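You operate a simulated robot arm through the tools that you are given. There is no shell and no other tool. Be economical: measure what you need, move in short steps, check, and stop when the job is done.

You run a simulated robot arm. Do the job below in one go: nothing can be reset, and whatever is moved stays where it is left.

JOB
Close the plain door of the wall cabinet. Put the tall orange cup in the sink bowl. Take the orange painting and leave it on the middle of the long desk. Fetch the blue tin and set it on the fourth shelf from the bottom of the tall shelf. Put the wooden heart on the low shelf of the grey desk. Do these in any order. Set down upright: tall orange cup.

The check looks at the end state, three seconds after you hand in, the way a careful person would. Anything else that was tipped, shoved, dropped, spilled or broken makes it a failure.

ROBOT AND FRAMES
A 7-joint arm with a fingered hand on a trunk, on a base that drives. Base frame: it is fixed to the floor where the robot stands at the start and does not move with it; the origin is under the middle of the robot, x ahead of it, y to its left, z up. Units: m, rad, N and s.
Its first joint turns from -2.897 to 2.897 rad. Places, roughly: blue tin [-4.75, 0.25, 0.75]; fourth shelf of the tall shelf [-0.2, -1.3, 1.2]; low shelf of the grey desk [-4, 2.2, 0.2]; middle of the long desk [-4.2, -0.4, 0.8]; orange painting (12x17x4 cm) [-3.4, -1.8, 0.8]; plain door of the wall cabinet [1.2, -0.1, 1.7]; sink bowl inside (40x21 cm) [-1.84, -2.46, 0.68]; tall orange cup (7x6x13 cm) [-3.2, -1.8, 0.8]; wooden heart (5x4x2 cm) [-4.7, 0.1, 0.8]. Payload 4.7 kg.
The TCP is the grasp point between the finger pads, 0.036 m short of the fingertips. In the tool frame z runs along the fingers and y along their closing line. Largest opening 0.12 m; the body of the gripper starts 0.042 m behind the TCP. The gripper is a hand of 5 fingers: y runs from the thumb to the fingers, the wrist lies at [-0.018, -0.122, -0.21] in the tool frame, and closing takes about 1.5 s.
Orientation is told as [roll, pitch, yaw] about the base's x, y, z axes, in that order, counted from this pose: with the fingers straight down and the wrist toward the robot, the tool's x, y and z point along [0, 1, 0], [1, 0, 0] and [0, 0, -1] of the base frame.

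CONTROLS
- The arm moves only by the tool step_arm. Its argument "plan" is a list of rows, each a list of 6 numbers: the shift along the tool's x, y, z in mm, then the turn, a rotation vector about the tool's x, y, z in rad. In form: [[dx, dy, dz, wx, wy, wz], ...]. A call has 1 to 10 rows; each row is the pose to reach, as a shift and turn from the pose commanded when the call began, along the tool's axes at that moment. "grip" is the gripper command, from -1 (fully open) to 1 (shut), values between in proportion, set as the call begins (left out, the last holds). Each row takes 0.2 s and may step no farther than 0.05 m and 0.15 rad from the row before; otherwise, or with a gripper value out of range, the whole call is refused. Where a pose cannot be reached the arm comes as near as it can. A force on the tool above 40 N (or 10 N above the force at the start of the call, whichever is more), or a blocked arm, ends the call early, and 0.2 s more pass. Each finger travels about 0.045 m/s and halts on what it meets, pressing with about 25 N; the grip force reading is that of the motor and also rises with nothing between the fingers. The clock runs only during rows and for 0.2 s after the last one: add rows that repeat a pose to give the fingers time. The reply holds the time, the measured pose of the TCP, the force on the tool along the base axes, the opening and the grip force, in the units named above and with some noise, with the torque about the TCP (base axes, N m) and any sound that the robot's microphone picked up.
- Cameras (640 x 400 px; columns grow to the right, rows downward): "scene" is now at [-0.2693, 0.0192, 1.2796]; the picture's right is [-0.72, -0.69, 0.00], its down [0.08, -0.08, -0.99] and it looks along [0.69, -0.72, 0.11] (base axes); focal length 269 px, centre (320, 200). "wrist" rides on the gripper at [0.072, -0.091, -0.143] in the tool frame; the picture's right is [-0.80, 0.28, -0.53], its down [-0.53, -0.73, 0.42] and it looks along [-0.27, 0.62, 0.74] (tool axes); focal length 234 px, centre (320, 200). There is no depth. A picture from a camera that has moved, and an enlarged one, comes with that camera's place and axes in the base frame and with its lens.
- grab_frame(camera): a new picture of that camera. It takes no simulated time.
- roll_base(legs): drives the robot by 1 to 6 legs, each [ahead, turn to the left] in m and rad, along the robot's own axes; the way and the turn of a leg run together, so that a leg with both is an arc; at most 1.5 m and 3.142 rad a leg. The arm and the cameras ride along, it lands a little off, and it stops where it bumps. It gives what a move gives.
- finger_targets(index, middle, ring, little, thumb_bend, thumb_turn): sets how far each is bent, from 0 (flat) to 1 (curled in); at 0.3 the hand is open as for a grip, at 0.7 the pads meet at the TCP. One left out holds its place. A second passes; each finger stops where it meets its share of the squeeze, and holds until it gets a number again. A gripper value or a shape takes the hand back. It gives what a move gives, with no picture; readings hold the bend of each and the force on index, middle, ring, little, thumb and palm. thumb_turn goes from beside the hand (0) to across from the fingers (1), as for a grip.
- hand_shape(shape): the hand has 5 fingers and takes this shape, open, in about a second: jaw (thumb against the fingers, like two jaws); tri (thumb and two fingers); tip (a fingertip pinch); poke (one finger out to press); point (the index stretched); flat (the hand flat); cup (the hand cupped); fist (a fist). The gripper value then closes the fingers along that shape, each until it touches; the sizes above hold for jaw. It gives what a move gives, with no picture.
- aim_head(pan, tilt): turns the head with the scene camera to pan (to the left, within 2.496 rad either way) and tilt (down, from -0.506 to 1.204), counted from straight ahead of the robot. It gives what a move gives.
- enlarge(camera, box): a new picture of the part [left, top, right, bottom] of that camera's present view, enlarged. It takes no simulated time.
- job_done(): hands the job in; it is judged then, once.

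Go step by step. Nothing tells you exact positions but the pictures and the camera data: compare them with the known pose of the tool, close in by small moves and look again before you grip or let go. The budget is 165 turns and 120 pictures, counting those below and the enlarged ones. Unless the task says otherwise, let go and move clear before handing in, and close with one line.

The tools are called after "Request:" as a command line: name --pt "numbers of a row" for each row, then --argument value for the rest, lists and objects as JSON in quotes. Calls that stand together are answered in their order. step_arm: Moves the arm, as the interface text tells. Its arguments: {"type":"object","properties":{"plan":{"type":"array","items":{"type":"array","items":{"type":"number"}}},"grip":{"type":"number"}},"required":["plan"]} The other tools are called the same way: hand_shape (shape) gives the hand a shape; finger_targets (index, middle, ring, little, thumb_bend, thumb_turn) moves the fingers one by one; roll_base (legs) drives the base; aim_head (pan, tilt) turns the head that bears the scene camera; grab_frame (camera) takes a picture; enlarge (camera, box) takes an enlarged picture of a part of a camera's view; job_done () hands the job in.

At the start:

```text
time: 0.0
eef_pos: [0.8034, -0.2371, 0.9997]
ee_rot: [-0.001, 0.0, 0.0]
force: [-0.4, 0.0, -0.2]
torque: [0.01, 0.0, -0.03]
opening: 0.1194
grip_force: 0.0
shape: jaw
bend: [0.3, 0.3, 0.3, 0.3, 0.3, 0.98]
finger forces: [0.0, 0.0, 0.0, 0.0, 0.0, 0.1]
robot x, y, heading: [-0.0003, -0.001, 0.003]
head pan, tilt: [-0.806, -0.113]
```

scene: 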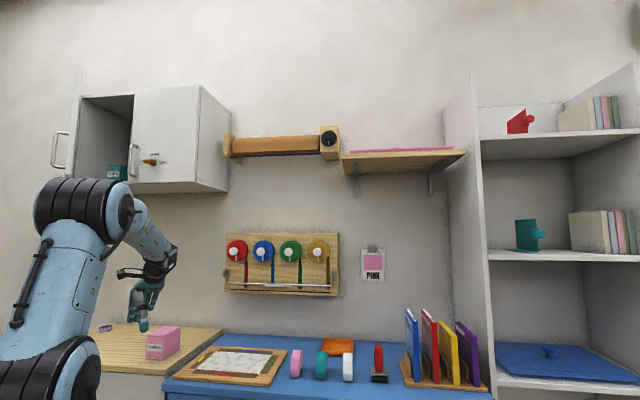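
wrist: 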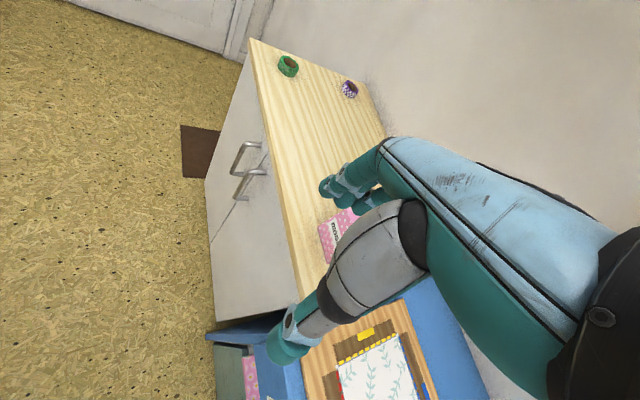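

I see the wall cabinet with its left door open, a desk and a tall shelf to the right. I'll look around with the head first.

Request:
aim_head --pan -0.1 --tilt -0.2

Request:
grab_frame --camera "scene"

Request:
aim_head --pan -1.6 --tilt 0.1

Request:
grab_frame --camera "scene"

Request:
aim_head --pan -2.45 --tilt 0.2

Request:
grab_frame --camera "scene"

Request:
aim_head --pan 2.45 --tilt 0.2

Request:
grab_frame --camera "scene"

```text
time: 1.1
eef_pos: [0.8037, -0.2382, 0.9998]
ee_rot: [0.0, -0.001, 0.0]
force: [-0.6, 0.2, -0.3]
torque: [0.02, 0.02, 0.0]
opening: 0.1197
grip_force: 0.1
shape: jaw
bend: [0.3, 0.3, 0.3, 0.3, 0.3, 0.98]
finger forces: [0.0, 0.1, 0.0, 0.1, 0.1, 0.0]
robot x, y, heading: [-0.005, -0.0007, 0.0]
head pan, tilt: [-0.099, -0.201]
```

```text
117 pictures are left
camera scene: at [-0.2464, 0.0733, 1.2869], right [-0.1, -0.99, 0.0], down [0.2, -0.02, -0.98], along [0.97, -0.1, 0.2], focal length 269 px, centre (320, 200)
```

scene: 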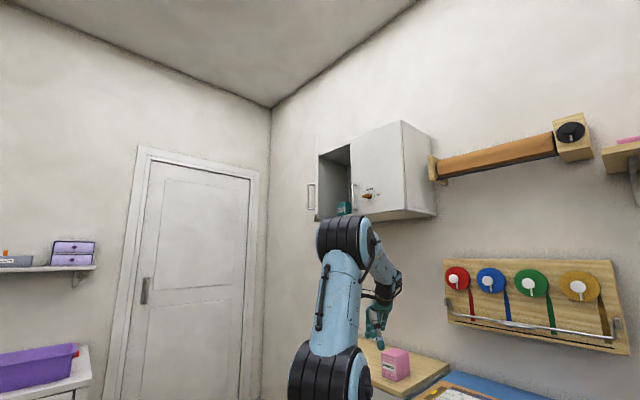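

```text
time: 2.7
eef_pos: [0.8042, -0.2379, 0.9992]
ee_rot: [0.001, 0.001, 0.0]
force: [-0.4, 0.5, -0.6]
torque: [-0.01, 0.01, -0.01]
opening: 0.1196
grip_force: 0.0
shape: jaw
bend: [0.3, 0.3, 0.3, 0.3, 0.3, 0.98]
finger forces: [0.0, 0.0, 0.0, 0.0, 0.0, 0.1]
robot x, y, heading: [-0.0006, -0.0024, 0.005]
head pan, tilt: [-1.6, 0.099]
```

```text
116 pictures are left
camera scene: at [-0.3318, -0.0103, 1.2604], right [-1.0, 0.03, 0.0], down [0.0, 0.1, -1.0], along [-0.03, -0.99, -0.1], focal length 269 px, centre (320, 200)
```

scene: 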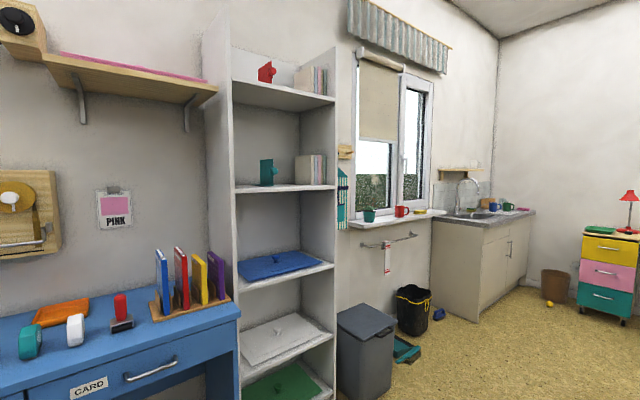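

```text
time: 3.8
eef_pos: [0.8034, -0.2387, 1.0001]
ee_rot: [0.001, 0.0, 0.002]
force: [-0.2, 0.3, -0.4]
torque: [0.01, 0.02, -0.06]
opening: 0.1198
grip_force: 0.1
shape: jaw
bend: [0.3, 0.3, 0.3, 0.3, 0.3, 0.98]
finger forces: [0.0, 0.0, 0.1, 0.0, 0.0, 0.1]
robot x, y, heading: [-0.0028, -0.0006, -0.003]
head pan, tilt: [-2.45, 0.201]
```

```text
115 pictures are left
camera scene: at [-0.4009, 0.0222, 1.251], right [-0.64, 0.77, 0.0], down [0.15, 0.13, -0.98], along [-0.75, -0.63, -0.2], focal length 269 px, centre (320, 200)
```

scene: 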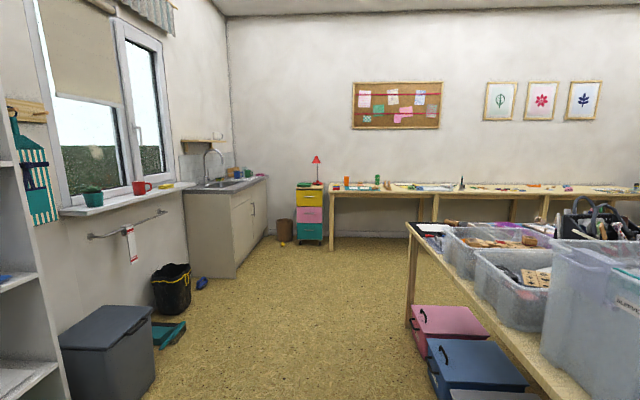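

```text
time: 7.7
eef_pos: [0.8025, -0.2369, 1.0002]
ee_rot: [0.001, 0.001, 0.0]
force: [0.1, -0.1, 0.8]
torque: [0.02, -0.03, -0.01]
opening: 0.1195
grip_force: 0.0
shape: jaw
bend: [0.3, 0.3, 0.3, 0.3, 0.3, 0.98]
finger forces: [0.0, 0.0, 0.0, 0.1, 0.0, 0.0]
robot x, y, heading: [0.0, -0.0002, 0.003]
head pan, tilt: [2.45, 0.201]
```

```text
114 pictures are left
camera scene: at [-0.4009, 0.1411, 1.251], right [0.64, 0.77, 0.0], down [0.15, -0.13, -0.98], along [-0.75, 0.62, -0.2], focal length 269 px, centre (320, 200)
```

scene: 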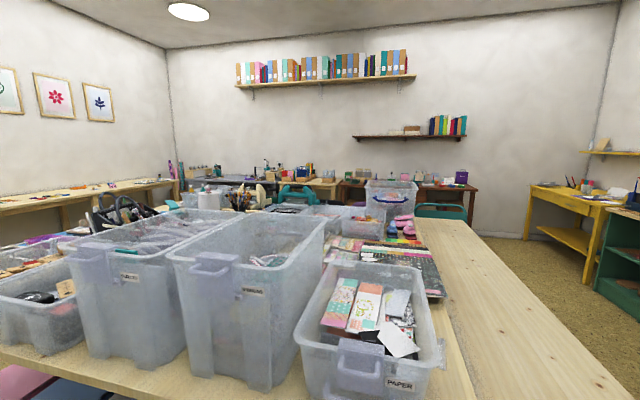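

The plain door is likely the left one, standing open. I'll look closer at it, from the current position.

Request:
aim_head --pan -0.2 --tilt -0.2

Request:
enlarge --camera "scene" --box '[240, 90, 480, 240]'

Request:
aim_head --pan -0.3 --tilt 0.5

Request:
grab_frame --camera "scene"

```text
time: 10.1
eef_pos: [0.8031, -0.2381, 1.0007]
ee_rot: [0.001, 0.0, 0.0]
force: [-0.4, 0.6, 0.4]
torque: [-0.01, 0.01, -0.01]
opening: 0.1197
grip_force: 0.1
shape: jaw
bend: [0.3, 0.3, 0.3, 0.3, 0.3, 0.98]
finger forces: [0.1, 0.0, 0.1, 0.0, 0.1, 0.0]
robot x, y, heading: [0.0034, -0.0004, -0.003]
head pan, tilt: [-0.201, -0.201]
```

```text
2.67 times, centred on (360, 165) of scene
camera zoom: at [-0.2476, 0.0651, 1.2869], right [-0.2, -0.98, 0.0], down [0.2, -0.04, -0.98], along [0.96, -0.19, 0.2], focal length 718 px, centre (213, 293)
```

zoom: 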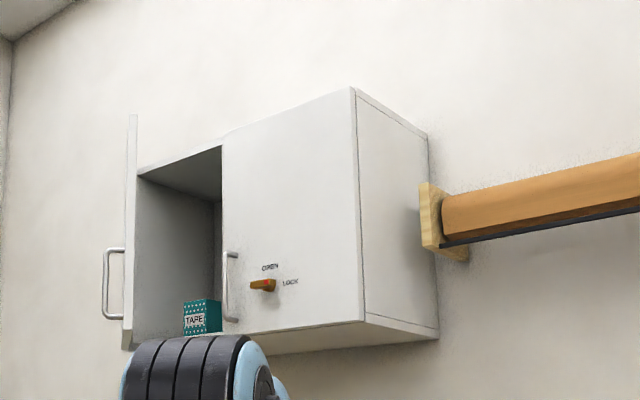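

```text
time: 11.2
eef_pos: [0.8054, -0.2374, 0.9999]
ee_rot: [0.0, 0.0, -0.001]
force: [-0.2, -0.5, 0.1]
torque: [-0.02, 0.0, 0.02]
opening: 0.1196
grip_force: 0.0
shape: jaw
bend: [0.3, 0.3, 0.3, 0.3, 0.3, 0.98]
finger forces: [0.1, 0.0, 0.0, 0.0, 0.0, 0.1]
robot x, y, heading: [0.0002, 0.0016, -0.001]
head pan, tilt: [-0.3, 0.499]
```

```text
112 pictures are left
camera scene: at [-0.2422, 0.0548, 1.2234], right [-0.3, -0.96, 0.0], down [-0.46, 0.14, -0.88], along [0.84, -0.26, -0.48], focal length 269 px, centre (320, 200)
```

scene: 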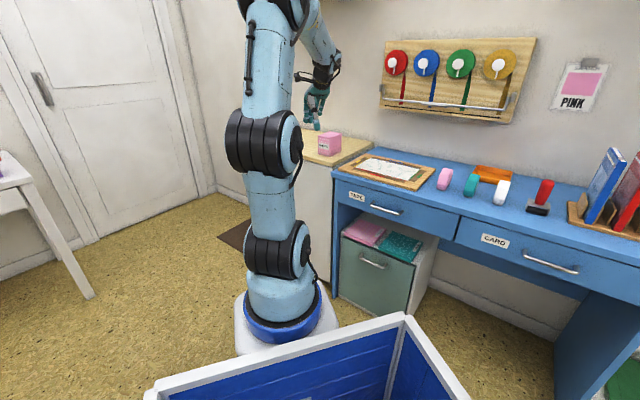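

The plain left door stands open about 45°, hinged on its left; the room axes are turned about 0.6 rad from the base frame. I'll turn away from the wall, drive along it, and face the cabinet.

Request:
roll_base --legs '[[0, 0.6], [0.5, 0]]'

Request:
aim_head --pan -0.9 --tilt -0.3

Request:
grab_frame --camera "scene"

```text
time: 15.7
eef_pos: [1.1966, 0.5545, 0.9996]
ee_rot: [0.0, -0.001, 0.614]
force: [0.2, 0.2, -0.9]
torque: [-0.01, -0.01, 0.01]
opening: 0.1195
grip_force: 0.1
shape: jaw
bend: [0.3, 0.3, 0.3, 0.3, 0.3, 0.98]
finger forces: [0.0, 0.0, 0.1, 0.0, 0.0, 0.0]
robot x, y, heading: [0.4065, 0.287, 0.62]
head pan, tilt: [-0.3, 0.499]
```

```text
time: 16.9
eef_pos: [1.196, 0.5549, 1.0001]
ee_rot: [0.001, 0.0, 0.616]
force: [-0.3, 0.4, 0.3]
torque: [0.02, -0.02, -0.03]
opening: 0.1196
grip_force: 0.1
shape: jaw
bend: [0.3, 0.3, 0.3, 0.3, 0.3, 0.98]
finger forces: [0.0, 0.0, 0.0, 0.0, 0.0, 0.0]
robot x, y, heading: [0.4037, 0.2855, 0.616]
head pan, tilt: [-0.901, -0.3]
```

```text
111 pictures are left
camera scene: at [0.1636, 0.1387, 1.2949], right [-0.28, -0.96, 0.0], down [0.28, -0.08, -0.96], along [0.92, -0.27, 0.29], focal length 269 px, centre (320, 200)
```

scene: 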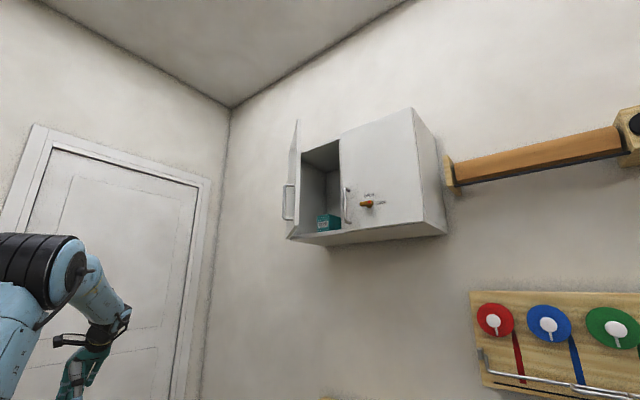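

The open door's free edge is near (1.02, -0.03), hinge near (1.31, -0.05), so it can be pushed shut from in front. I'll drive to face it from a bit back.

Request:
roll_base --legs '[[0.38, 0], [0, -1.0], [-0.12, 0], [0, -0.571], [-0.12, 0]]'

Request:
aim_head --pan 0.0 --tilt -0.25

Request:
grab_frame --camera "scene"

```text
time: 25.0
eef_pos: [0.8143, -0.1395, 0.9988]
ee_rot: [0.002, 0.0, -0.927]
force: [0.5, -0.3, -0.5]
torque: [-0.01, -0.01, -0.03]
opening: 0.12
grip_force: 0.0
shape: jaw
bend: [0.3, 0.3, 0.3, 0.3, 0.3, 0.98]
finger forces: [0.1, 0.1, 0.0, 0.1, 0.1, 0.0]
robot x, y, heading: [0.5209, 0.6471, -0.926]
head pan, tilt: [-0.901, -0.3]
```

```text
time: 26.2
eef_pos: [0.8153, -0.1406, 1.0]
ee_rot: [-0.001, 0.0, -0.928]
force: [-0.6, 0.3, -1.0]
torque: [-0.01, -0.02, -0.01]
opening: 0.1197
grip_force: 0.1
shape: jaw
bend: [0.3, 0.3, 0.3, 0.3, 0.3, 0.98]
finger forces: [0.1, 0.0, 0.0, 0.0, 0.1, 0.1]
robot x, y, heading: [0.5271, 0.6453, -0.923]
head pan, tilt: [0.0, -0.25]
```

```text
110 pictures are left
camera scene: at [0.4386, 0.8944, 1.2909], right [-0.8, -0.6, 0.0], down [0.15, -0.2, -0.97], along [0.58, -0.78, 0.25], focal length 269 px, centre (320, 200)
```

scene: 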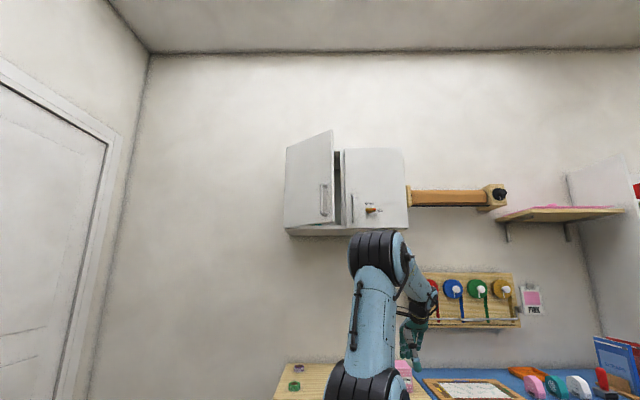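

Cabinet closed plane is about 1.02 m ahead of the robot. I'll reorient the hand to point forward and raise it, then make a fist.

Request:
step_arm --pt "25 -15 -35 -0.15 0 0" --pt "50 -30 -70 -0.3 0 0" --pt "75 -45 -105 -0.45 0 0" --pt "100 -60 -140 -0.6 0 0" --pt "125 -75 -175 -0.75 0 0" --pt "150 -90 -210 -0.9 0 0" --pt "175 -105 -245 -1.05 0 0" --pt "200 -120 -280 -1.2 0 0" --pt "225 -135 -315 -1.35 0 0" --pt "250 -150 -350 -1.5 0 0"

Request:
hand_shape --shape "fist"

Request:
grab_frame --camera "scene"

```text
time: 28.4
eef_pos: [0.917, 0.1194, 1.3387]
ee_rot: [-0.029, -1.46, -0.895]
force: [-1.2, -0.7, -0.5]
torque: [-0.03, 0.03, -0.01]
opening: 0.1201
grip_force: 0.0
shape: jaw
bend: [0.3, 0.3, 0.3, 0.3, 0.3, 0.98]
finger forces: [0.0, 0.0, 0.0, 0.0, 0.0, 0.1]
out of reach, approached as far as the arm can: row 10
robot x, y, heading: [0.5223, 0.6469, -0.924]
head pan, tilt: [0.0, -0.25]
```

```text
time: 29.3
eef_pos: [0.9174, 0.1206, 1.3402]
ee_rot: [-0.034, -1.462, -0.889]
force: [-0.5, -0.6, -0.5]
torque: [-0.02, 0.0, 0.02]
opening: 0.0
grip_force: 0.1
shape: fist
bend: [1.0, 1.0, 1.0, 1.0, 0.85, 0.85]
finger forces: [0.1, 0.0, 0.0, 0.1, 0.0, 0.1]
robot x, y, heading: [0.5228, 0.6476, -0.928]
head pan, tilt: [0.0, -0.25]
```

```text
109 pictures are left
camera scene: at [0.4387, 0.8945, 1.2909], right [-0.8, -0.6, 0.0], down [0.15, -0.2, -0.97], along [0.58, -0.78, 0.25], focal length 269 px, centre (320, 200)
```

scene: 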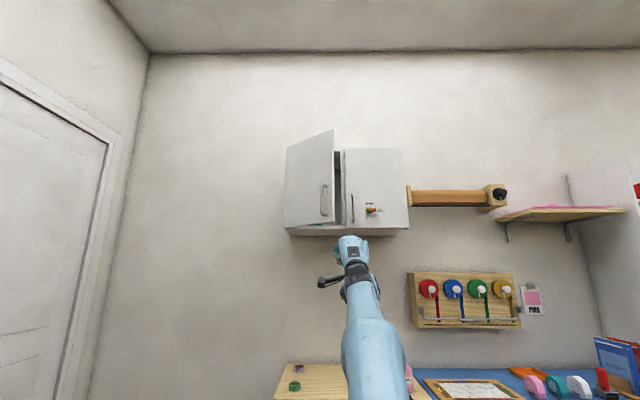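

The hand points forward at z 1.34. I'll raise it to door height.

Request:
step_arm --pt "10 40 0 0 0 0" --pt "20 80 0 0 0 0" --pt "30 120 0 0 0 0" --pt "40 160 0 0 0 0" --pt "50 200 0 0 0 0"

Request:
grab_frame --camera "scene"

```text
time: 30.5
eef_pos: [0.9658, 0.135, 1.5383]
ee_rot: [0.097, -1.497, -1.02]
force: [0.6, 0.0, 0.1]
torque: [0.0, 0.01, -0.02]
opening: 0.1142
grip_force: 0.1
shape: fist
bend: [1.0, 1.0, 1.0, 1.0, 0.86, 0.85]
finger forces: [0.1, 0.1, 0.0, 0.0, 0.1, 0.1]
out of reach, approached as far as the arm can: row 1, 2, 3, 4
robot x, y, heading: [0.5241, 0.6409, -0.931]
head pan, tilt: [0.0, -0.25]
```

```text
108 pictures are left
camera scene: at [0.4388, 0.8944, 1.2909], right [-0.8, -0.6, 0.0], down [0.15, -0.2, -0.97], along [0.58, -0.78, 0.25], focal length 269 px, centre (320, 200)
```

scene: 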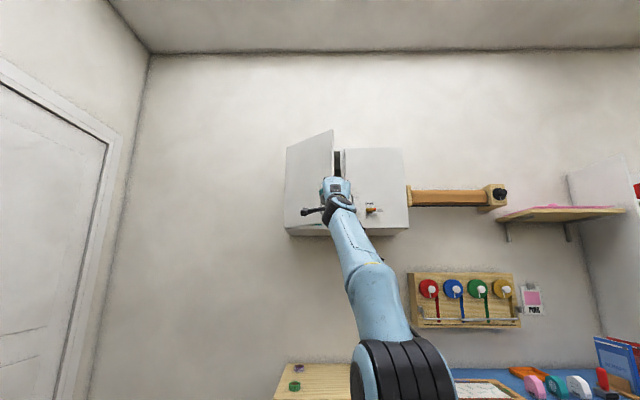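

The hand is in front of the door. I'll check the clearance to the counter before rolling forward.

Request:
aim_head --pan 0.0 --tilt 0.5

Request:
grab_frame --camera "scene"

```text
time: 31.6
eef_pos: [0.9653, 0.1353, 1.5386]
ee_rot: [0.13, -1.498, -1.049]
force: [-0.1, 0.9, 0.3]
torque: [0.0, 0.0, 0.0]
opening: 0.1143
grip_force: 0.0
shape: fist
bend: [1.0, 1.0, 1.0, 1.0, 0.86, 0.85]
finger forces: [0.0, 0.0, 0.0, 0.0, 0.0, 0.0]
robot x, y, heading: [0.5222, 0.6463, -0.926]
head pan, tilt: [0.0, 0.499]
```

```text
107 pictures are left
camera scene: at [0.4447, 0.8865, 1.2234], right [-0.8, -0.6, 0.0], down [-0.29, 0.38, -0.88], along [0.53, -0.7, -0.48], focal length 269 px, centre (320, 200)
```

scene: 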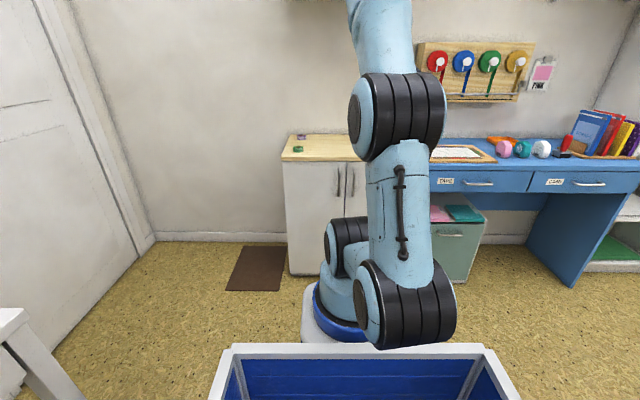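

There's over a metre of clearance ahead to the counter. I'll shift the fist left and roll 0.2 m closer.

Request:
step_arm --pt "30 0 0 0 0 0" --pt "55 10 0 0 0 0"

Request:
roll_base --legs '[[0.2, 0]]'

Request:
aim_head --pan 0.0 --tilt -0.25

Request:
grab_frame --camera "scene"

```text
time: 32.2
eef_pos: [1.0088, 0.1697, 1.5493]
ee_rot: [-0.005, -1.501, -0.92]
force: [-0.9, -0.6, 0.6]
torque: [0.0, 0.02, 0.01]
opening: 0.1143
grip_force: 0.1
shape: fist
bend: [1.0, 1.0, 1.0, 1.0, 0.86, 0.85]
finger forces: [0.0, 0.0, 0.1, 0.0, 0.0, 0.0]
robot x, y, heading: [0.5243, 0.6459, -0.93]
head pan, tilt: [0.0, 0.499]
```

```text
time: 33.8
eef_pos: [1.1274, 0.0108, 1.5505]
ee_rot: [-0.003, -1.5, -0.924]
force: [0.7, 0.3, 0.6]
torque: [0.01, 0.0, -0.04]
opening: 0.1141
grip_force: 0.1
shape: fist
bend: [1.0, 1.0, 1.0, 1.0, 0.86, 0.85]
finger forces: [0.1, 0.0, 0.2, 0.0, 0.1, 0.0]
robot x, y, heading: [0.6418, 0.4874, -0.927]
head pan, tilt: [0.0, 0.499]
```

```text
time: 34.9
eef_pos: [1.1277, 0.012, 1.5497]
ee_rot: [-0.003, -1.499, -0.924]
force: [0.0, 0.0, -0.2]
torque: [0.05, -0.02, 0.01]
opening: 0.1142
grip_force: 0.1
shape: fist
bend: [1.0, 1.0, 1.0, 1.0, 0.86, 0.85]
finger forces: [0.0, 0.0, 0.1, 0.0, 0.0, 0.0]
robot x, y, heading: [0.6417, 0.489, -0.925]
head pan, tilt: [0.0, -0.25]
```

```text
106 pictures are left
camera scene: at [0.5574, 0.7359, 1.2908], right [-0.8, -0.6, 0.0], down [0.15, -0.2, -0.97], along [0.58, -0.78, 0.25], focal length 269 px, centre (320, 200)
```

scene: 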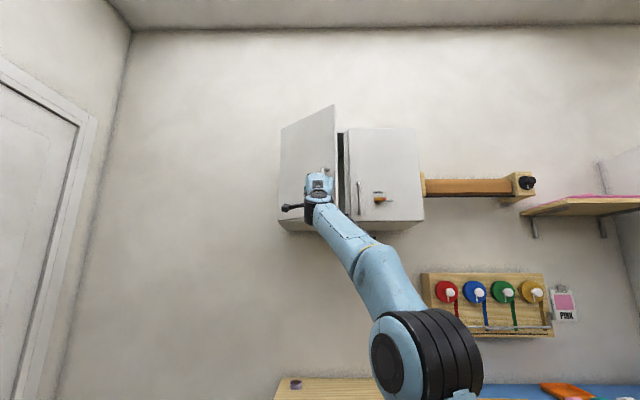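

The fist is in front of the door. I'll push forward along the tool axis.

Request:
step_arm --pt "0 0 30 0 0 0" --pt "0 0 60 0 0 0" --pt "0 0 90 0 0 0" --pt "0 0 120 0 0 0" --pt "0 0 145 0 0 0" --pt "0 0 170 0 0 0" --pt "0 0 195 0 0 0"

Request:
grab_frame --camera "scene"

```text
time: 36.5
eef_pos: [1.2432, -0.142, 1.5368]
ee_rot: [0.011, -1.505, -0.937]
force: [-14.7, 18.7, -6.7]
torque: [-0.46, -0.2, 0.42]
opening: 0.1142
grip_force: 0.0
shape: fist
bend: [1.0, 1.0, 1.0, 1.0, 0.9, 0.85]
finger forces: [0.0, 0.1, 0.0, 0.1, 29.0, 0.0]
robot x, y, heading: [0.6457, 0.4923, -0.932]
head pan, tilt: [0.0, -0.25]
```

```text
105 pictures are left
camera scene: at [0.5565, 0.7371, 1.2907], right [-0.8, -0.6, 0.0], down [0.15, -0.2, -0.97], along [0.58, -0.77, 0.25], focal length 269 px, centre (320, 200)
```

scene: 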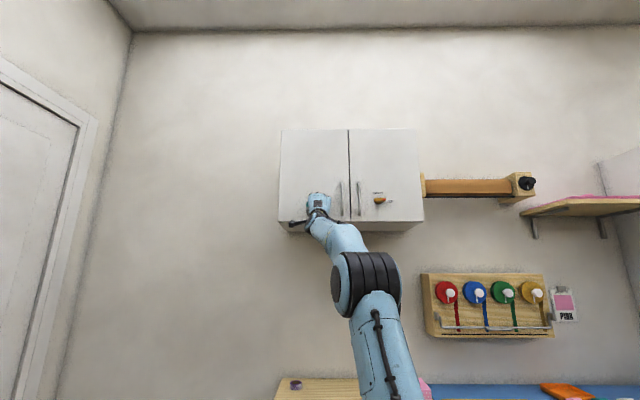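

The door looks shut. I'll retract and check.

Request:
step_arm --pt "0 0 -30 0 0 0" --pt "0 0 -75 0 0 0" --pt "0 0 -120 0 0 0" --pt "0 0 -165 0 0 0"

Request:
roll_base --legs '[[-0.25, 0]]'

Request:
enlarge --camera "scene" --box '[260, 120, 420, 260]'

```text
time: 37.5
eef_pos: [1.1445, -0.0156, 1.5458]
ee_rot: [-0.01, -1.496, -0.916]
force: [1.5, -0.7, -1.3]
torque: [-0.05, -0.07, -0.02]
opening: 0.0001
grip_force: 0.0
shape: fist
bend: [1.0, 1.0, 1.0, 1.0, 0.86, 0.85]
finger forces: [0.0, 0.1, 0.0, 0.0, 0.1, 0.0]
robot x, y, heading: [0.6448, 0.492, -0.929]
head pan, tilt: [0.0, -0.25]
```

```text
time: 39.4
eef_pos: [0.9916, 0.1879, 1.5473]
ee_rot: [-0.002, -1.5, -0.922]
force: [-0.6, -0.1, -0.5]
torque: [0.01, -0.01, 0.0]
opening: 0.0
grip_force: 0.0
shape: fist
bend: [1.0, 1.0, 1.0, 1.0, 0.86, 0.85]
finger forces: [0.0, 0.0, 0.1, 0.1, 0.1, 0.0]
robot x, y, heading: [0.4871, 0.691, -0.925]
head pan, tilt: [0.0, -0.25]
```

```text
2.86 times, centred on (340, 190) of scene
camera zoom: at [0.4045, 0.9394, 1.2909], right [-0.8, -0.6, 0.0], down [0.15, -0.2, -0.97], along [0.58, -0.77, 0.25], focal length 769 px, centre (263, 229)
```

zoom: 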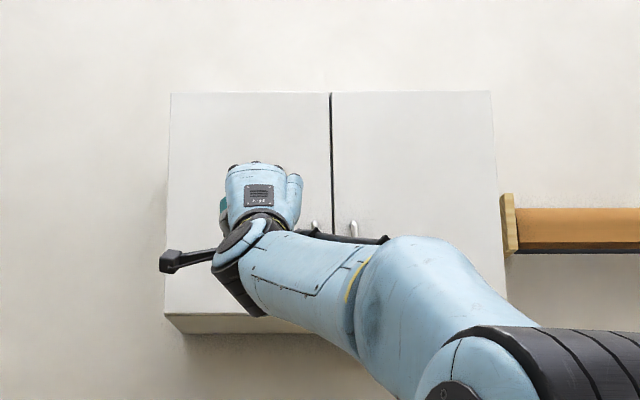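

The plain door is closed. Now I'll return the arm to fingers-down and turn to drive down the lane to the far wall.

Request:
step_arm --pt "-10 -35 -15 0.15 0 0" --pt "-20 -70 -30 0.3 0 0" --pt "-30 -105 -45 0.45 0 0" --pt "-40 -140 -60 0.6 0 0" --pt "-50 -175 -75 0.75 0 0" --pt "-60 -210 -90 0.9 0 0" --pt "-70 -245 -105 1.05 0 0" --pt "-80 -280 -120 1.2 0 0" --pt "-90 -315 -135 1.35 0 0" --pt "-100 -350 -150 1.5 0 0"

Request:
hand_shape --shape "jaw"

Request:
roll_base --legs '[[0, -1.5], [1.5, 0], [1.0, 0]]'

Request:
aim_head --pan 0.0 --tilt 0.3

Request:
grab_frame --camera "scene"

```text
time: 41.5
eef_pos: [0.8506, 0.2878, 1.2452]
ee_rot: [-0.055, -0.142, -0.935]
force: [1.8, -1.2, -2.8]
torque: [0.07, 0.1, -0.05]
opening: 0.1144
grip_force: 0.1
shape: fist
bend: [1.0, 1.0, 1.0, 1.0, 0.86, 0.85]
finger forces: [0.0, 0.0, 0.0, 0.1, 0.0, 0.0]
out of reach, approached as far as the arm can: row 7, 8, 9, 10
robot x, y, heading: [0.4836, 0.6882, -0.927]
head pan, tilt: [0.0, -0.25]
```

```text
time: 42.5
eef_pos: [0.8493, 0.2878, 1.2477]
ee_rot: [-0.054, -0.148, -0.936]
force: [0.0, -0.6, 0.7]
torque: [-0.02, 0.0, 0.0]
opening: 0.1196
grip_force: 0.1
shape: jaw
bend: [0.3, 0.3, 0.3, 0.3, 0.3, 0.97]
finger forces: [0.0, 0.1, 0.0, 0.0, 0.1, 0.0]
robot x, y, heading: [0.4879, 0.6888, -0.923]
head pan, tilt: [0.0, -0.25]
```

```text
time: 44.0
eef_pos: [0.751, 0.2194, 1.2484]
ee_rot: [-0.053, -0.149, -1.159]
force: [0.6, 0.0, -0.2]
torque: [-0.01, -0.01, -0.01]
opening: 0.12
grip_force: 0.1
shape: jaw
bend: [0.3, 0.3, 0.3, 0.3, 0.3, 0.98]
finger forces: [0.0, 0.0, 0.0, 0.0, 0.0, 0.0]
robot x, y, heading: [0.4905, 0.6933, -1.15]
head pan, tilt: [0.0, -0.25]
stopped in leg 1: the robot was blocked; the commanded pose is now the measured one
```

```text
time: 44.9
eef_pos: [0.7516, 0.2191, 1.2487]
ee_rot: [-0.054, -0.15, -1.162]
force: [0.6, -0.3, 0.9]
torque: [0.01, 0.0, 0.05]
opening: 0.1197
grip_force: 0.1
shape: jaw
bend: [0.3, 0.3, 0.3, 0.3, 0.3, 0.98]
finger forces: [0.1, 0.0, 0.0, 0.1, 0.0, 0.0]
robot x, y, heading: [0.4904, 0.6931, -1.146]
head pan, tilt: [0.0, 0.3]
```

```text
103 pictures are left
camera scene: at [0.4658, 0.9409, 1.2418], right [-0.91, -0.41, 0.0], down [-0.12, 0.27, -0.96], along [0.39, -0.87, -0.29], focal length 269 px, centre (320, 200)
```

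scene: 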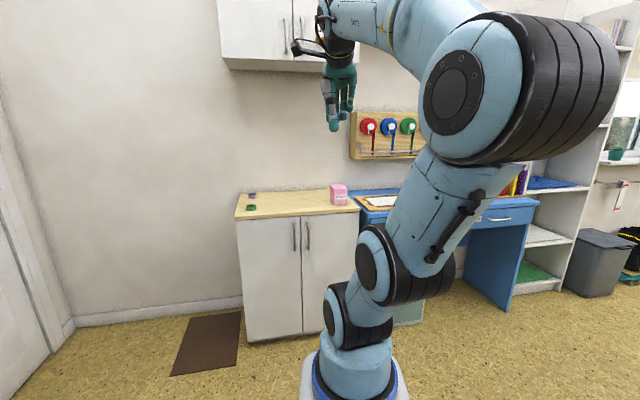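

The turn was blocked, probably at the robot's rear. I'll look behind on both sides.

Request:
aim_head --pan 2.4 --tilt 0.7

Request:
grab_frame --camera "scene"

Request:
aim_head --pan -2.4 --tilt 0.7

Request:
grab_frame --camera "scene"

```text
time: 47.1
eef_pos: [0.7521, 0.218, 1.2504]
ee_rot: [-0.055, -0.151, -1.16]
force: [1.1, -0.9, -0.2]
torque: [0.0, -0.02, 0.0]
opening: 0.12
grip_force: 0.0
shape: jaw
bend: [0.3, 0.3, 0.3, 0.3, 0.3, 0.98]
finger forces: [0.0, 0.0, 0.0, 0.0, 0.0, 0.0]
robot x, y, heading: [0.49, 0.693, -1.144]
head pan, tilt: [2.4, 0.7]
```

```text
102 pictures are left
camera scene: at [0.4541, 1.1067, 1.2056], right [0.95, -0.31, 0.0], down [-0.2, -0.61, -0.77], along [0.24, 0.73, -0.64], focal length 269 px, centre (320, 200)
```

scene: 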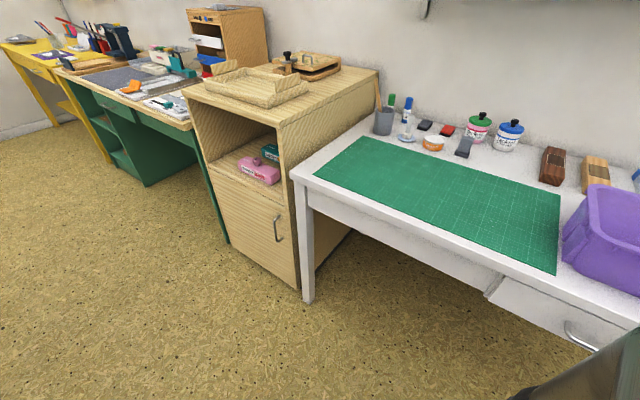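

```text
time: 50.9
eef_pos: [0.7509, 0.2184, 1.2492]
ee_rot: [-0.052, -0.15, -1.158]
force: [0.7, 0.4, -0.6]
torque: [-0.02, 0.01, 0.01]
opening: 0.1199
grip_force: 0.0
shape: jaw
bend: [0.3, 0.3, 0.3, 0.3, 0.3, 0.98]
finger forces: [0.1, 0.0, 0.0, 0.0, 0.0, 0.1]
robot x, y, heading: [0.4859, 0.6908, -1.15]
head pan, tilt: [-2.4, 0.7]
```

```text
101 pictures are left
camera scene: at [0.3494, 1.0595, 1.2056], right [0.39, 0.92, 0.0], down [0.59, -0.25, -0.77], along [-0.7, 0.3, -0.64], focal length 269 px, centre (320, 200)
```

scene: 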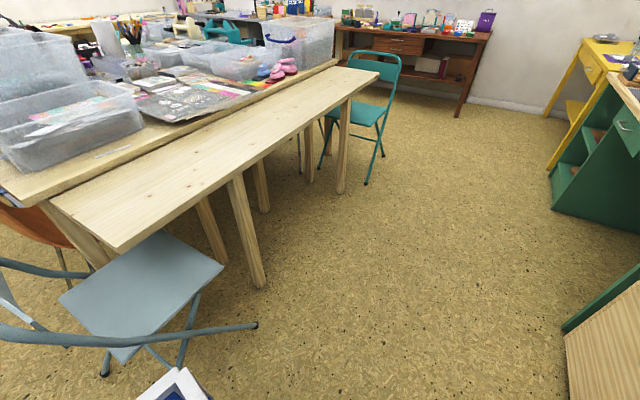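

A grey folding chair sits by the robot's rear-right corner. I'll first roll forward away from it, then turn.

Request:
roll_base --legs '[[0.32, 0], [0, -0.7], [0, -0.68]]'

Request:
grab_frame --camera "scene"

Request:
aim_head --pan 0.0 --tilt 0.3

Request:
grab_frame --camera "scene"

```text
time: 56.8
eef_pos: [0.2126, 0.0414, 1.2491]
ee_rot: [-0.054, -0.15, -2.531]
force: [-0.8, 0.6, -0.4]
torque: [-0.04, 0.0, 0.01]
opening: 0.12
grip_force: 0.0
shape: jaw
bend: [0.3, 0.3, 0.3, 0.3, 0.3, 0.98]
finger forces: [0.0, 0.1, 0.0, 0.1, 0.0, 0.0]
robot x, y, heading: [0.624, 0.3951, -2.519]
head pan, tilt: [-2.4, 0.7]
```

```text
100 pictures are left
camera scene: at [0.9569, 0.6034, 1.2056], right [0.98, -0.21, 0.0], down [-0.13, -0.63, -0.77], along [0.16, 0.75, -0.64], focal length 269 px, centre (320, 200)
```

scene: 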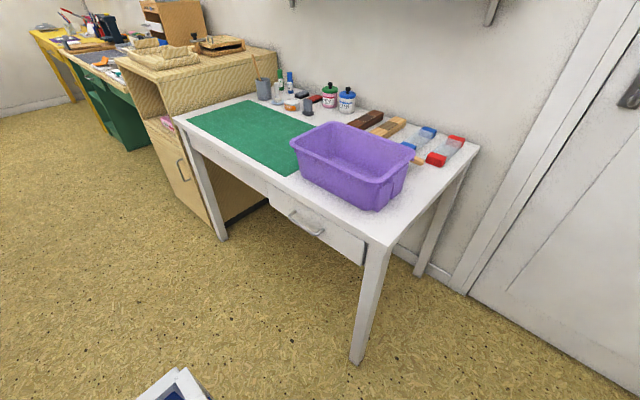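

```text
time: 59.0
eef_pos: [0.2123, 0.041, 1.2488]
ee_rot: [-0.054, -0.15, -2.529]
force: [-0.9, -0.1, 0.0]
torque: [-0.02, 0.01, 0.0]
opening: 0.1198
grip_force: 0.0
shape: jaw
bend: [0.3, 0.3, 0.3, 0.3, 0.3, 0.98]
finger forces: [0.0, 0.0, 0.0, 0.0, 0.0, 0.1]
robot x, y, heading: [0.6272, 0.3899, -2.523]
head pan, tilt: [0.0, 0.3]
```

```text
99 pictures are left
camera scene: at [0.8634, 0.466, 1.2417], right [-0.58, 0.81, 0.0], down [0.24, 0.17, -0.96], along [-0.78, -0.56, -0.3], focal length 269 px, centre (320, 200)
```

scene: 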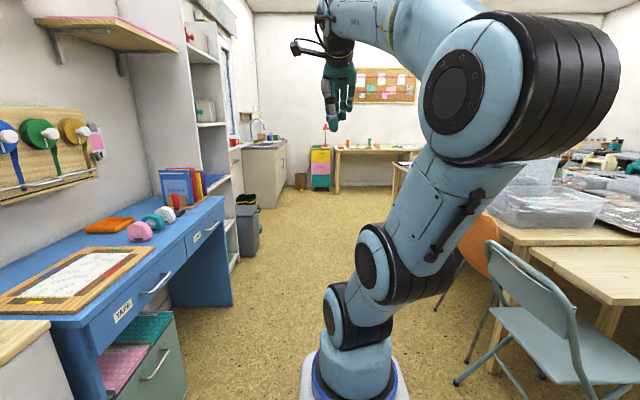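

The lane is clear straight ahead. I'll drive along it toward the far end.

Request:
roll_base --legs '[[1.4, 0], [1.3, 0]]'

Request:
grab_frame --camera "scene"

```text
time: 72.2
eef_pos: [-1.9824, -1.5812, 1.2492]
ee_rot: [-0.055, -0.149, -2.494]
force: [0.0, -0.5, 0.0]
torque: [0.01, 0.04, 0.0]
opening: 0.1198
grip_force: 0.0
shape: jaw
bend: [0.3, 0.3, 0.3, 0.3, 0.3, 0.98]
finger forces: [0.1, 0.1, 0.0, 0.0, 0.1, 0.0]
robot x, y, heading: [-1.5829, -1.2131, -2.491]
head pan, tilt: [0.0, 0.3]
```

```text
98 pictures are left
camera scene: at [-1.3474, -1.1351, 1.2417], right [-0.61, 0.79, 0.0], down [0.23, 0.18, -0.96], along [-0.76, -0.58, -0.3], focal length 269 px, centre (320, 200)
```

scene: 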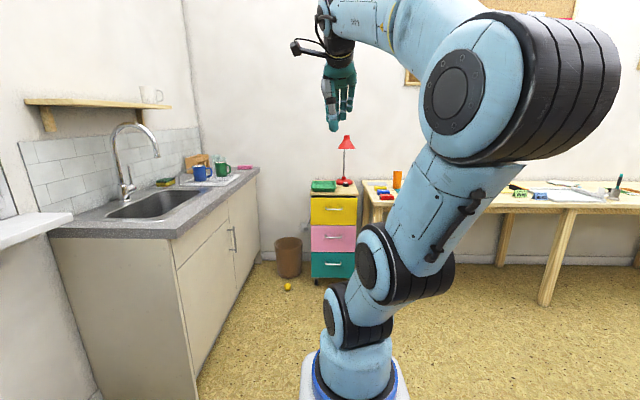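

I see sink, drawers, and the long desk with the orange cup near its left end. I'll look there more closely with the head panned.

Request:
aim_head --pan -0.5 --tilt 0.3

Request:
grab_frame --camera "scene"

Request:
enlarge --camera "scene" --box '[180, 120, 400, 260]'

```text
time: 73.2
eef_pos: [-1.9819, -1.581, 1.2494]
ee_rot: [-0.055, -0.15, -2.496]
force: [-0.2, -0.3, 0.5]
torque: [0.01, 0.0, 0.0]
opening: 0.1197
grip_force: 0.1
shape: jaw
bend: [0.3, 0.3, 0.3, 0.3, 0.3, 0.98]
finger forces: [0.1, 0.0, 0.0, 0.0, 0.0, 0.0]
robot x, y, heading: [-1.5848, -1.2188, -2.486]
head pan, tilt: [-0.499, 0.3]
```

```text
97 pictures are left
camera scene: at [-1.3656, -1.0928, 1.2417], right [-0.16, 0.99, 0.0], down [0.29, 0.05, -0.96], along [-0.94, -0.15, -0.3], focal length 269 px, centre (320, 200)
```

scene: 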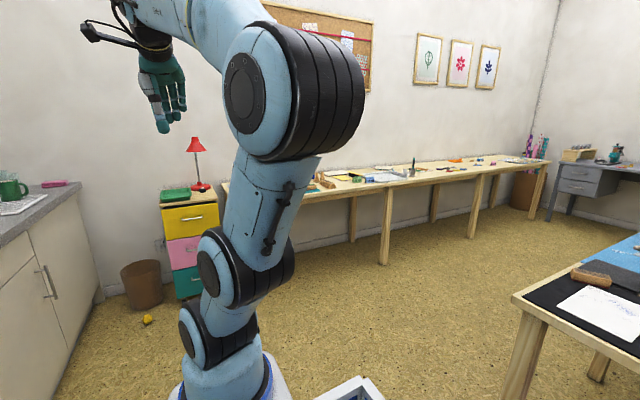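

```text
2.86 times, centred on (290, 190) of scene
camera zoom: at [-1.3656, -1.0928, 1.2417], right [-0.16, 0.99, 0.0], down [0.29, 0.05, -0.96], along [-0.94, -0.15, -0.3], focal length 769 px, centre (406, 229)
```

zoom: 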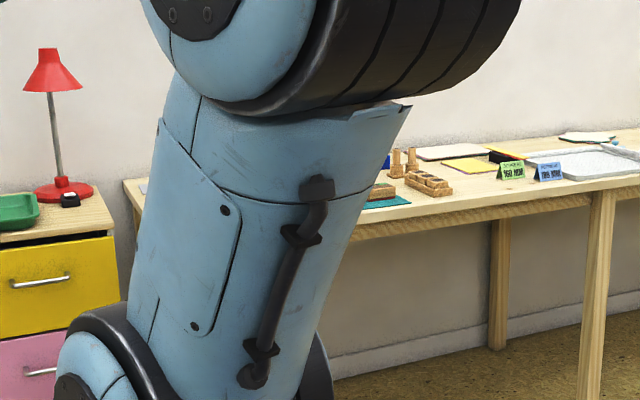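

Cup is hidden behind the arm. I'll drive toward the desk end, at about 0.8 m from it.

Request:
roll_base --legs '[[0, -0.5], [0.95, 0], [0, 0.45]]'

Request:
aim_head --pan 0.2 --tilt 0.45

Request:
grab_frame --camera "scene"

Request:
grab_frame --camera "wrist"

```text
time: 81.0
eef_pos: [-2.9441, -1.7379, 1.2481]
ee_rot: [-0.054, -0.149, -2.516]
force: [-0.8, -0.3, -0.5]
torque: [0.03, -0.02, 0.01]
opening: 0.1199
grip_force: 0.1
shape: jaw
bend: [0.3, 0.3, 0.3, 0.3, 0.3, 0.98]
finger forces: [0.0, 0.0, 0.1, 0.0, 0.0, 0.1]
robot x, y, heading: [-2.5414, -1.3824, -2.501]
head pan, tilt: [-0.499, 0.3]
```

```text
time: 82.0
eef_pos: [-2.9442, -1.7387, 1.2482]
ee_rot: [-0.055, -0.15, -2.516]
force: [0.1, 0.5, -0.2]
torque: [0.04, 0.01, -0.01]
opening: 0.1201
grip_force: 0.0
shape: jaw
bend: [0.3, 0.3, 0.3, 0.3, 0.3, 0.98]
finger forces: [0.0, 0.1, 0.0, 0.1, 0.1, 0.0]
robot x, y, heading: [-2.537, -1.3789, -2.502]
head pan, tilt: [0.201, 0.45]
```

```text
95 pictures are left
camera scene: at [-2.2867, -1.3159, 1.2278], right [-0.74, 0.67, 0.0], down [0.29, 0.32, -0.9], along [-0.6, -0.67, -0.44], focal length 269 px, centre (320, 200)
```

scene: 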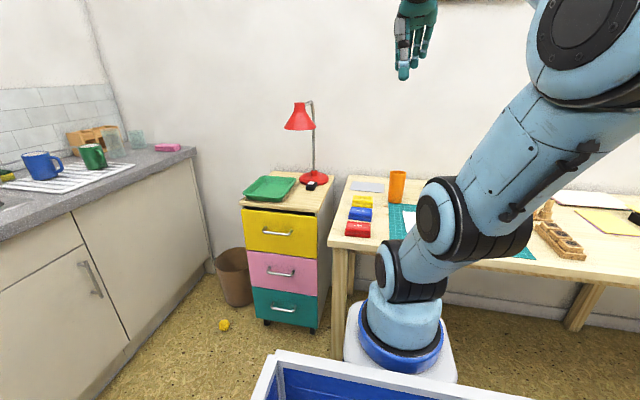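

```text
94 pictures are left
camera wrist: at [-2.8068, -1.7376, 1.3732], right [-0.61, 0.51, 0.6], down [0.21, 0.84, -0.5], along [-0.76, -0.18, -0.62], focal length 234 px, centre (320, 200)
```

wrist: 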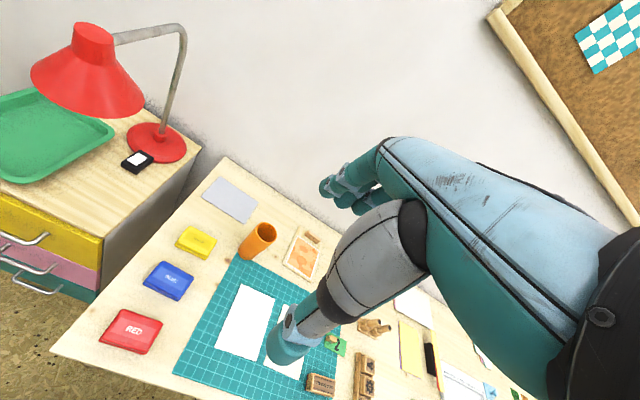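

Desk top is near z=0.75, cup base near (-3.15,-1.825). First I straighten the tool to point straight down.

Request:
step_arm --pt "0 20 30 0.08 0.03 0" --pt "0 40 60 0.148 0.055 0" --grip -1

```text
time: 82.6
eef_pos: [-2.9529, -1.7624, 1.2139]
ee_rot: [-0.04, -0.099, -2.521]
force: [0.0, 0.0, 0.1]
torque: [0.0, 0.0, 0.04]
opening: 0.12
grip_force: 0.1
shape: jaw
bend: [0.3, 0.3, 0.3, 0.3, 0.3, 0.98]
finger forces: [0.1, 0.1, 0.0, 0.0, 0.0, 0.0]
out of reach, approached as far as the arm can: row 1, 2
robot x, y, heading: [-2.5411, -1.3823, -2.503]
head pan, tilt: [0.201, 0.45]
```

Now forward and down toward above the cup while straightening.

Request:
step_arm --pt "-5 20 35 0.05 0.02 0.0" --pt "-10 40 70 0.099 0.04 0.01" --pt "-15 60 105 0.099 0.04 0.02" --pt "-20 80 140 0.099 0.04 0.02" --pt "-25 100 175 0.099 0.04 0.02"

Request:
grab_frame --camera "wrist"

Request:
grab_frame --camera "scene"

```text
time: 83.8
eef_pos: [-2.9803, -1.7921, 1.0339]
ee_rot: [-0.017, -0.015, -2.544]
force: [0.2, -0.6, 0.7]
torque: [-0.02, -0.04, 0.01]
opening: 0.1196
grip_force: 0.1
shape: jaw
bend: [0.3, 0.3, 0.3, 0.3, 0.3, 0.98]
finger forces: [0.0, 0.0, 0.0, 0.0, 0.1, 0.0]
out of reach, approached as far as the arm can: row 1, 2, 3, 4, 5
robot x, y, heading: [-2.5419, -1.3774, -2.5]
head pan, tilt: [0.201, 0.45]
```

```text
93 pictures are left
camera wrist: at [-2.862, -1.8017, 1.1753], right [-0.67, 0.51, 0.54], down [0.3, 0.85, -0.43], along [-0.68, -0.12, -0.72], focal length 234 px, centre (320, 200)
```

wrist: 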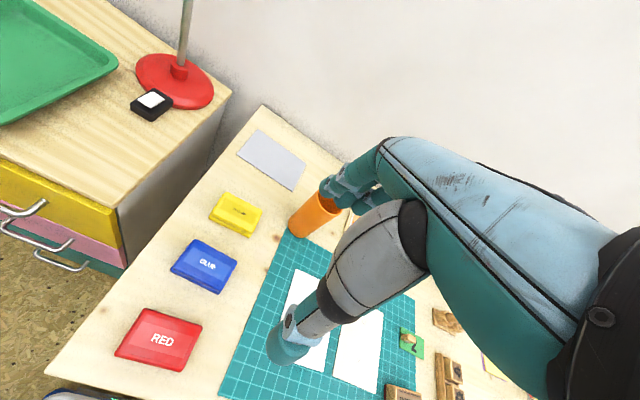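

```text
92 pictures are left
camera scene: at [-2.2865, -1.3158, 1.2278], right [-0.74, 0.67, 0.0], down [0.29, 0.32, -0.9], along [-0.6, -0.67, -0.44], focal length 269 px, centre (320, 200)
```

scene: 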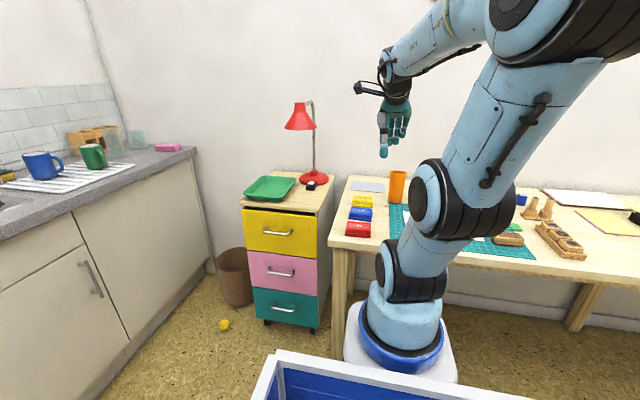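

Cup axis is estimated near (-3.17,-1.83). I'll move above it.

Request:
step_arm --pt "-20 45 15 0.01 0 0" --pt "-40 90 30 0.015 0 0" --pt "-58 135 50 0.015 0 0" --pt "-73 172 64 0.015 0.015 0"

Request:
grab_frame --camera "wrist"

Request:
enlarge --camera "scene" --box '[320, 60, 480, 240]'

```text
refused: row 1 steps farther than a row can; nothing moved
```

```text
91 pictures are left
camera wrist: at [-2.862, -1.8017, 1.1753], right [-0.67, 0.51, 0.54], down [0.3, 0.85, -0.43], along [-0.68, -0.12, -0.72], focal length 234 px, centre (320, 200)
```

wrist: 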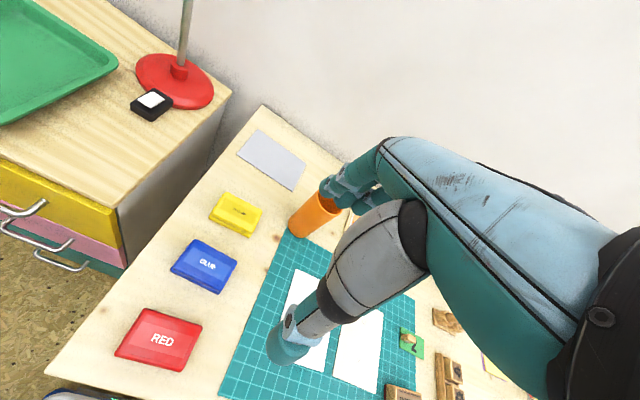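

```text
2.22 times, centred on (400, 150) of scene
camera zoom: at [-2.2865, -1.3158, 1.2278], right [-0.74, 0.67, 0.0], down [0.29, 0.32, -0.9], along [-0.6, -0.67, -0.44], focal length 598 px, centre (142, 311)
```

zoom: 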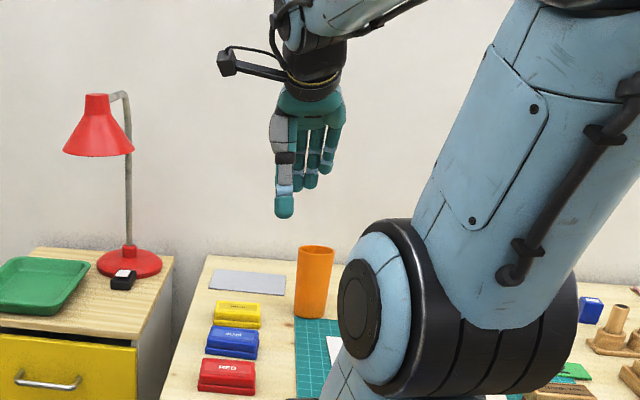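

Request:
step_arm --pt "-15 38 12 0.01 0 0" --pt "-30 75 25 0.015 0 0" --pt "-45 110 40 0.015 0 0" --pt "-60 145 52 0.015 0.01 0" --pt "-73 172 64 0.015 0.015 0"

Request:
grab_frame --camera "wrist"

Request:
enlarge --camera "scene" --box '[320, 60, 480, 240]'

```text
time: 85.0
eef_pos: [-3.0922, -1.8235, 0.933]
ee_rot: [-0.048, -0.1, -2.571]
force: [-0.4, 0.9, 0.0]
torque: [-0.01, -0.02, 0.02]
opening: 0.12
grip_force: 0.0
shape: jaw
bend: [0.3, 0.3, 0.3, 0.3, 0.3, 0.98]
finger forces: [0.1, 0.0, 0.0, 0.1, 0.0, 0.1]
out of reach, approached as far as the arm can: row 1, 2, 3, 4, 5
robot x, y, heading: [-2.538, -1.3807, -2.505]
head pan, tilt: [0.201, 0.45]
```

```text
89 pictures are left
camera wrist: at [-2.962, -1.834, 1.0635], right [-0.61, 0.53, 0.59], down [0.28, 0.84, -0.47], along [-0.74, -0.12, -0.66], focal length 234 px, centre (320, 200)
```

wrist: 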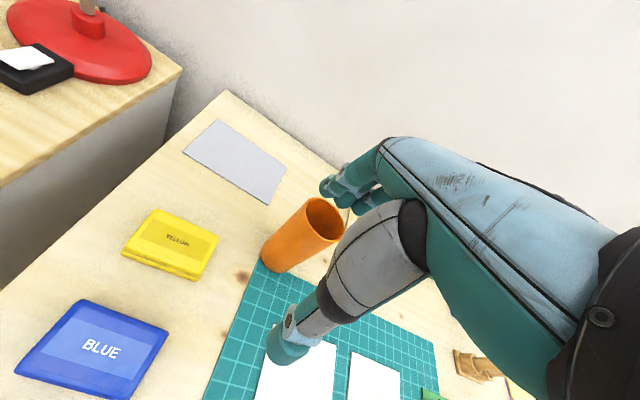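

```text
2.22 times, centred on (400, 150) of scene
camera zoom: at [-2.2867, -1.316, 1.2278], right [-0.74, 0.67, 0.0], down [0.29, 0.32, -0.9], along [-0.6, -0.67, -0.44], focal length 598 px, centre (142, 311)
```

zoom: 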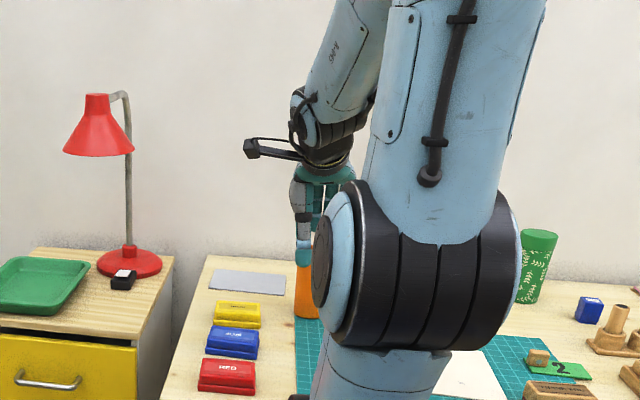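

The arm is in an awkward, folded configuration. I'll rise back and check whether the tool can be squared up farther out.

Request:
step_arm --pt "0 0 -40 0 0 0" --pt "0 -20 -80 0 0 0" --pt "-30 -20 -100 0 0 0" --pt "-65 -20 -100 0.03 0.0 0" --pt "-100 -10 -100 0.06 0.02 0.03" --pt "-140 0 -100 0.09 0.04 0.06" --pt "-180 10 -100 0.1 0.05 0.07"

Request:
grab_frame --camera "scene"

```text
time: 86.6
eef_pos: [-3.077, -1.8056, 1.0032]
ee_rot: [-0.051, -0.068, -2.58]
force: [0.8, 0.1, -0.8]
torque: [-0.03, 0.01, 0.02]
opening: 0.1201
grip_force: 0.0
shape: jaw
bend: [0.3, 0.3, 0.3, 0.3, 0.3, 0.98]
finger forces: [0.0, 0.0, 0.0, 0.0, 0.0, 0.1]
out of reach, approached as far as the arm can: row 3, 4, 5, 6, 7
robot x, y, heading: [-2.5383, -1.3844, -2.501]
head pan, tilt: [0.201, 0.45]
```

```text
87 pictures are left
camera scene: at [-2.2866, -1.3159, 1.2278], right [-0.74, 0.67, 0.0], down [0.29, 0.32, -0.9], along [-0.6, -0.67, -0.44], focal length 269 px, centre (320, 200)
```

scene: 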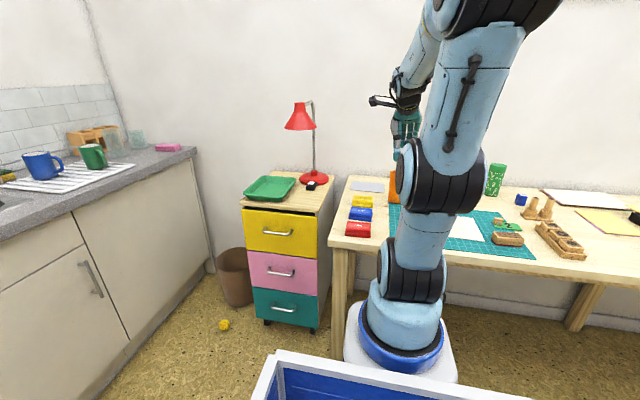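

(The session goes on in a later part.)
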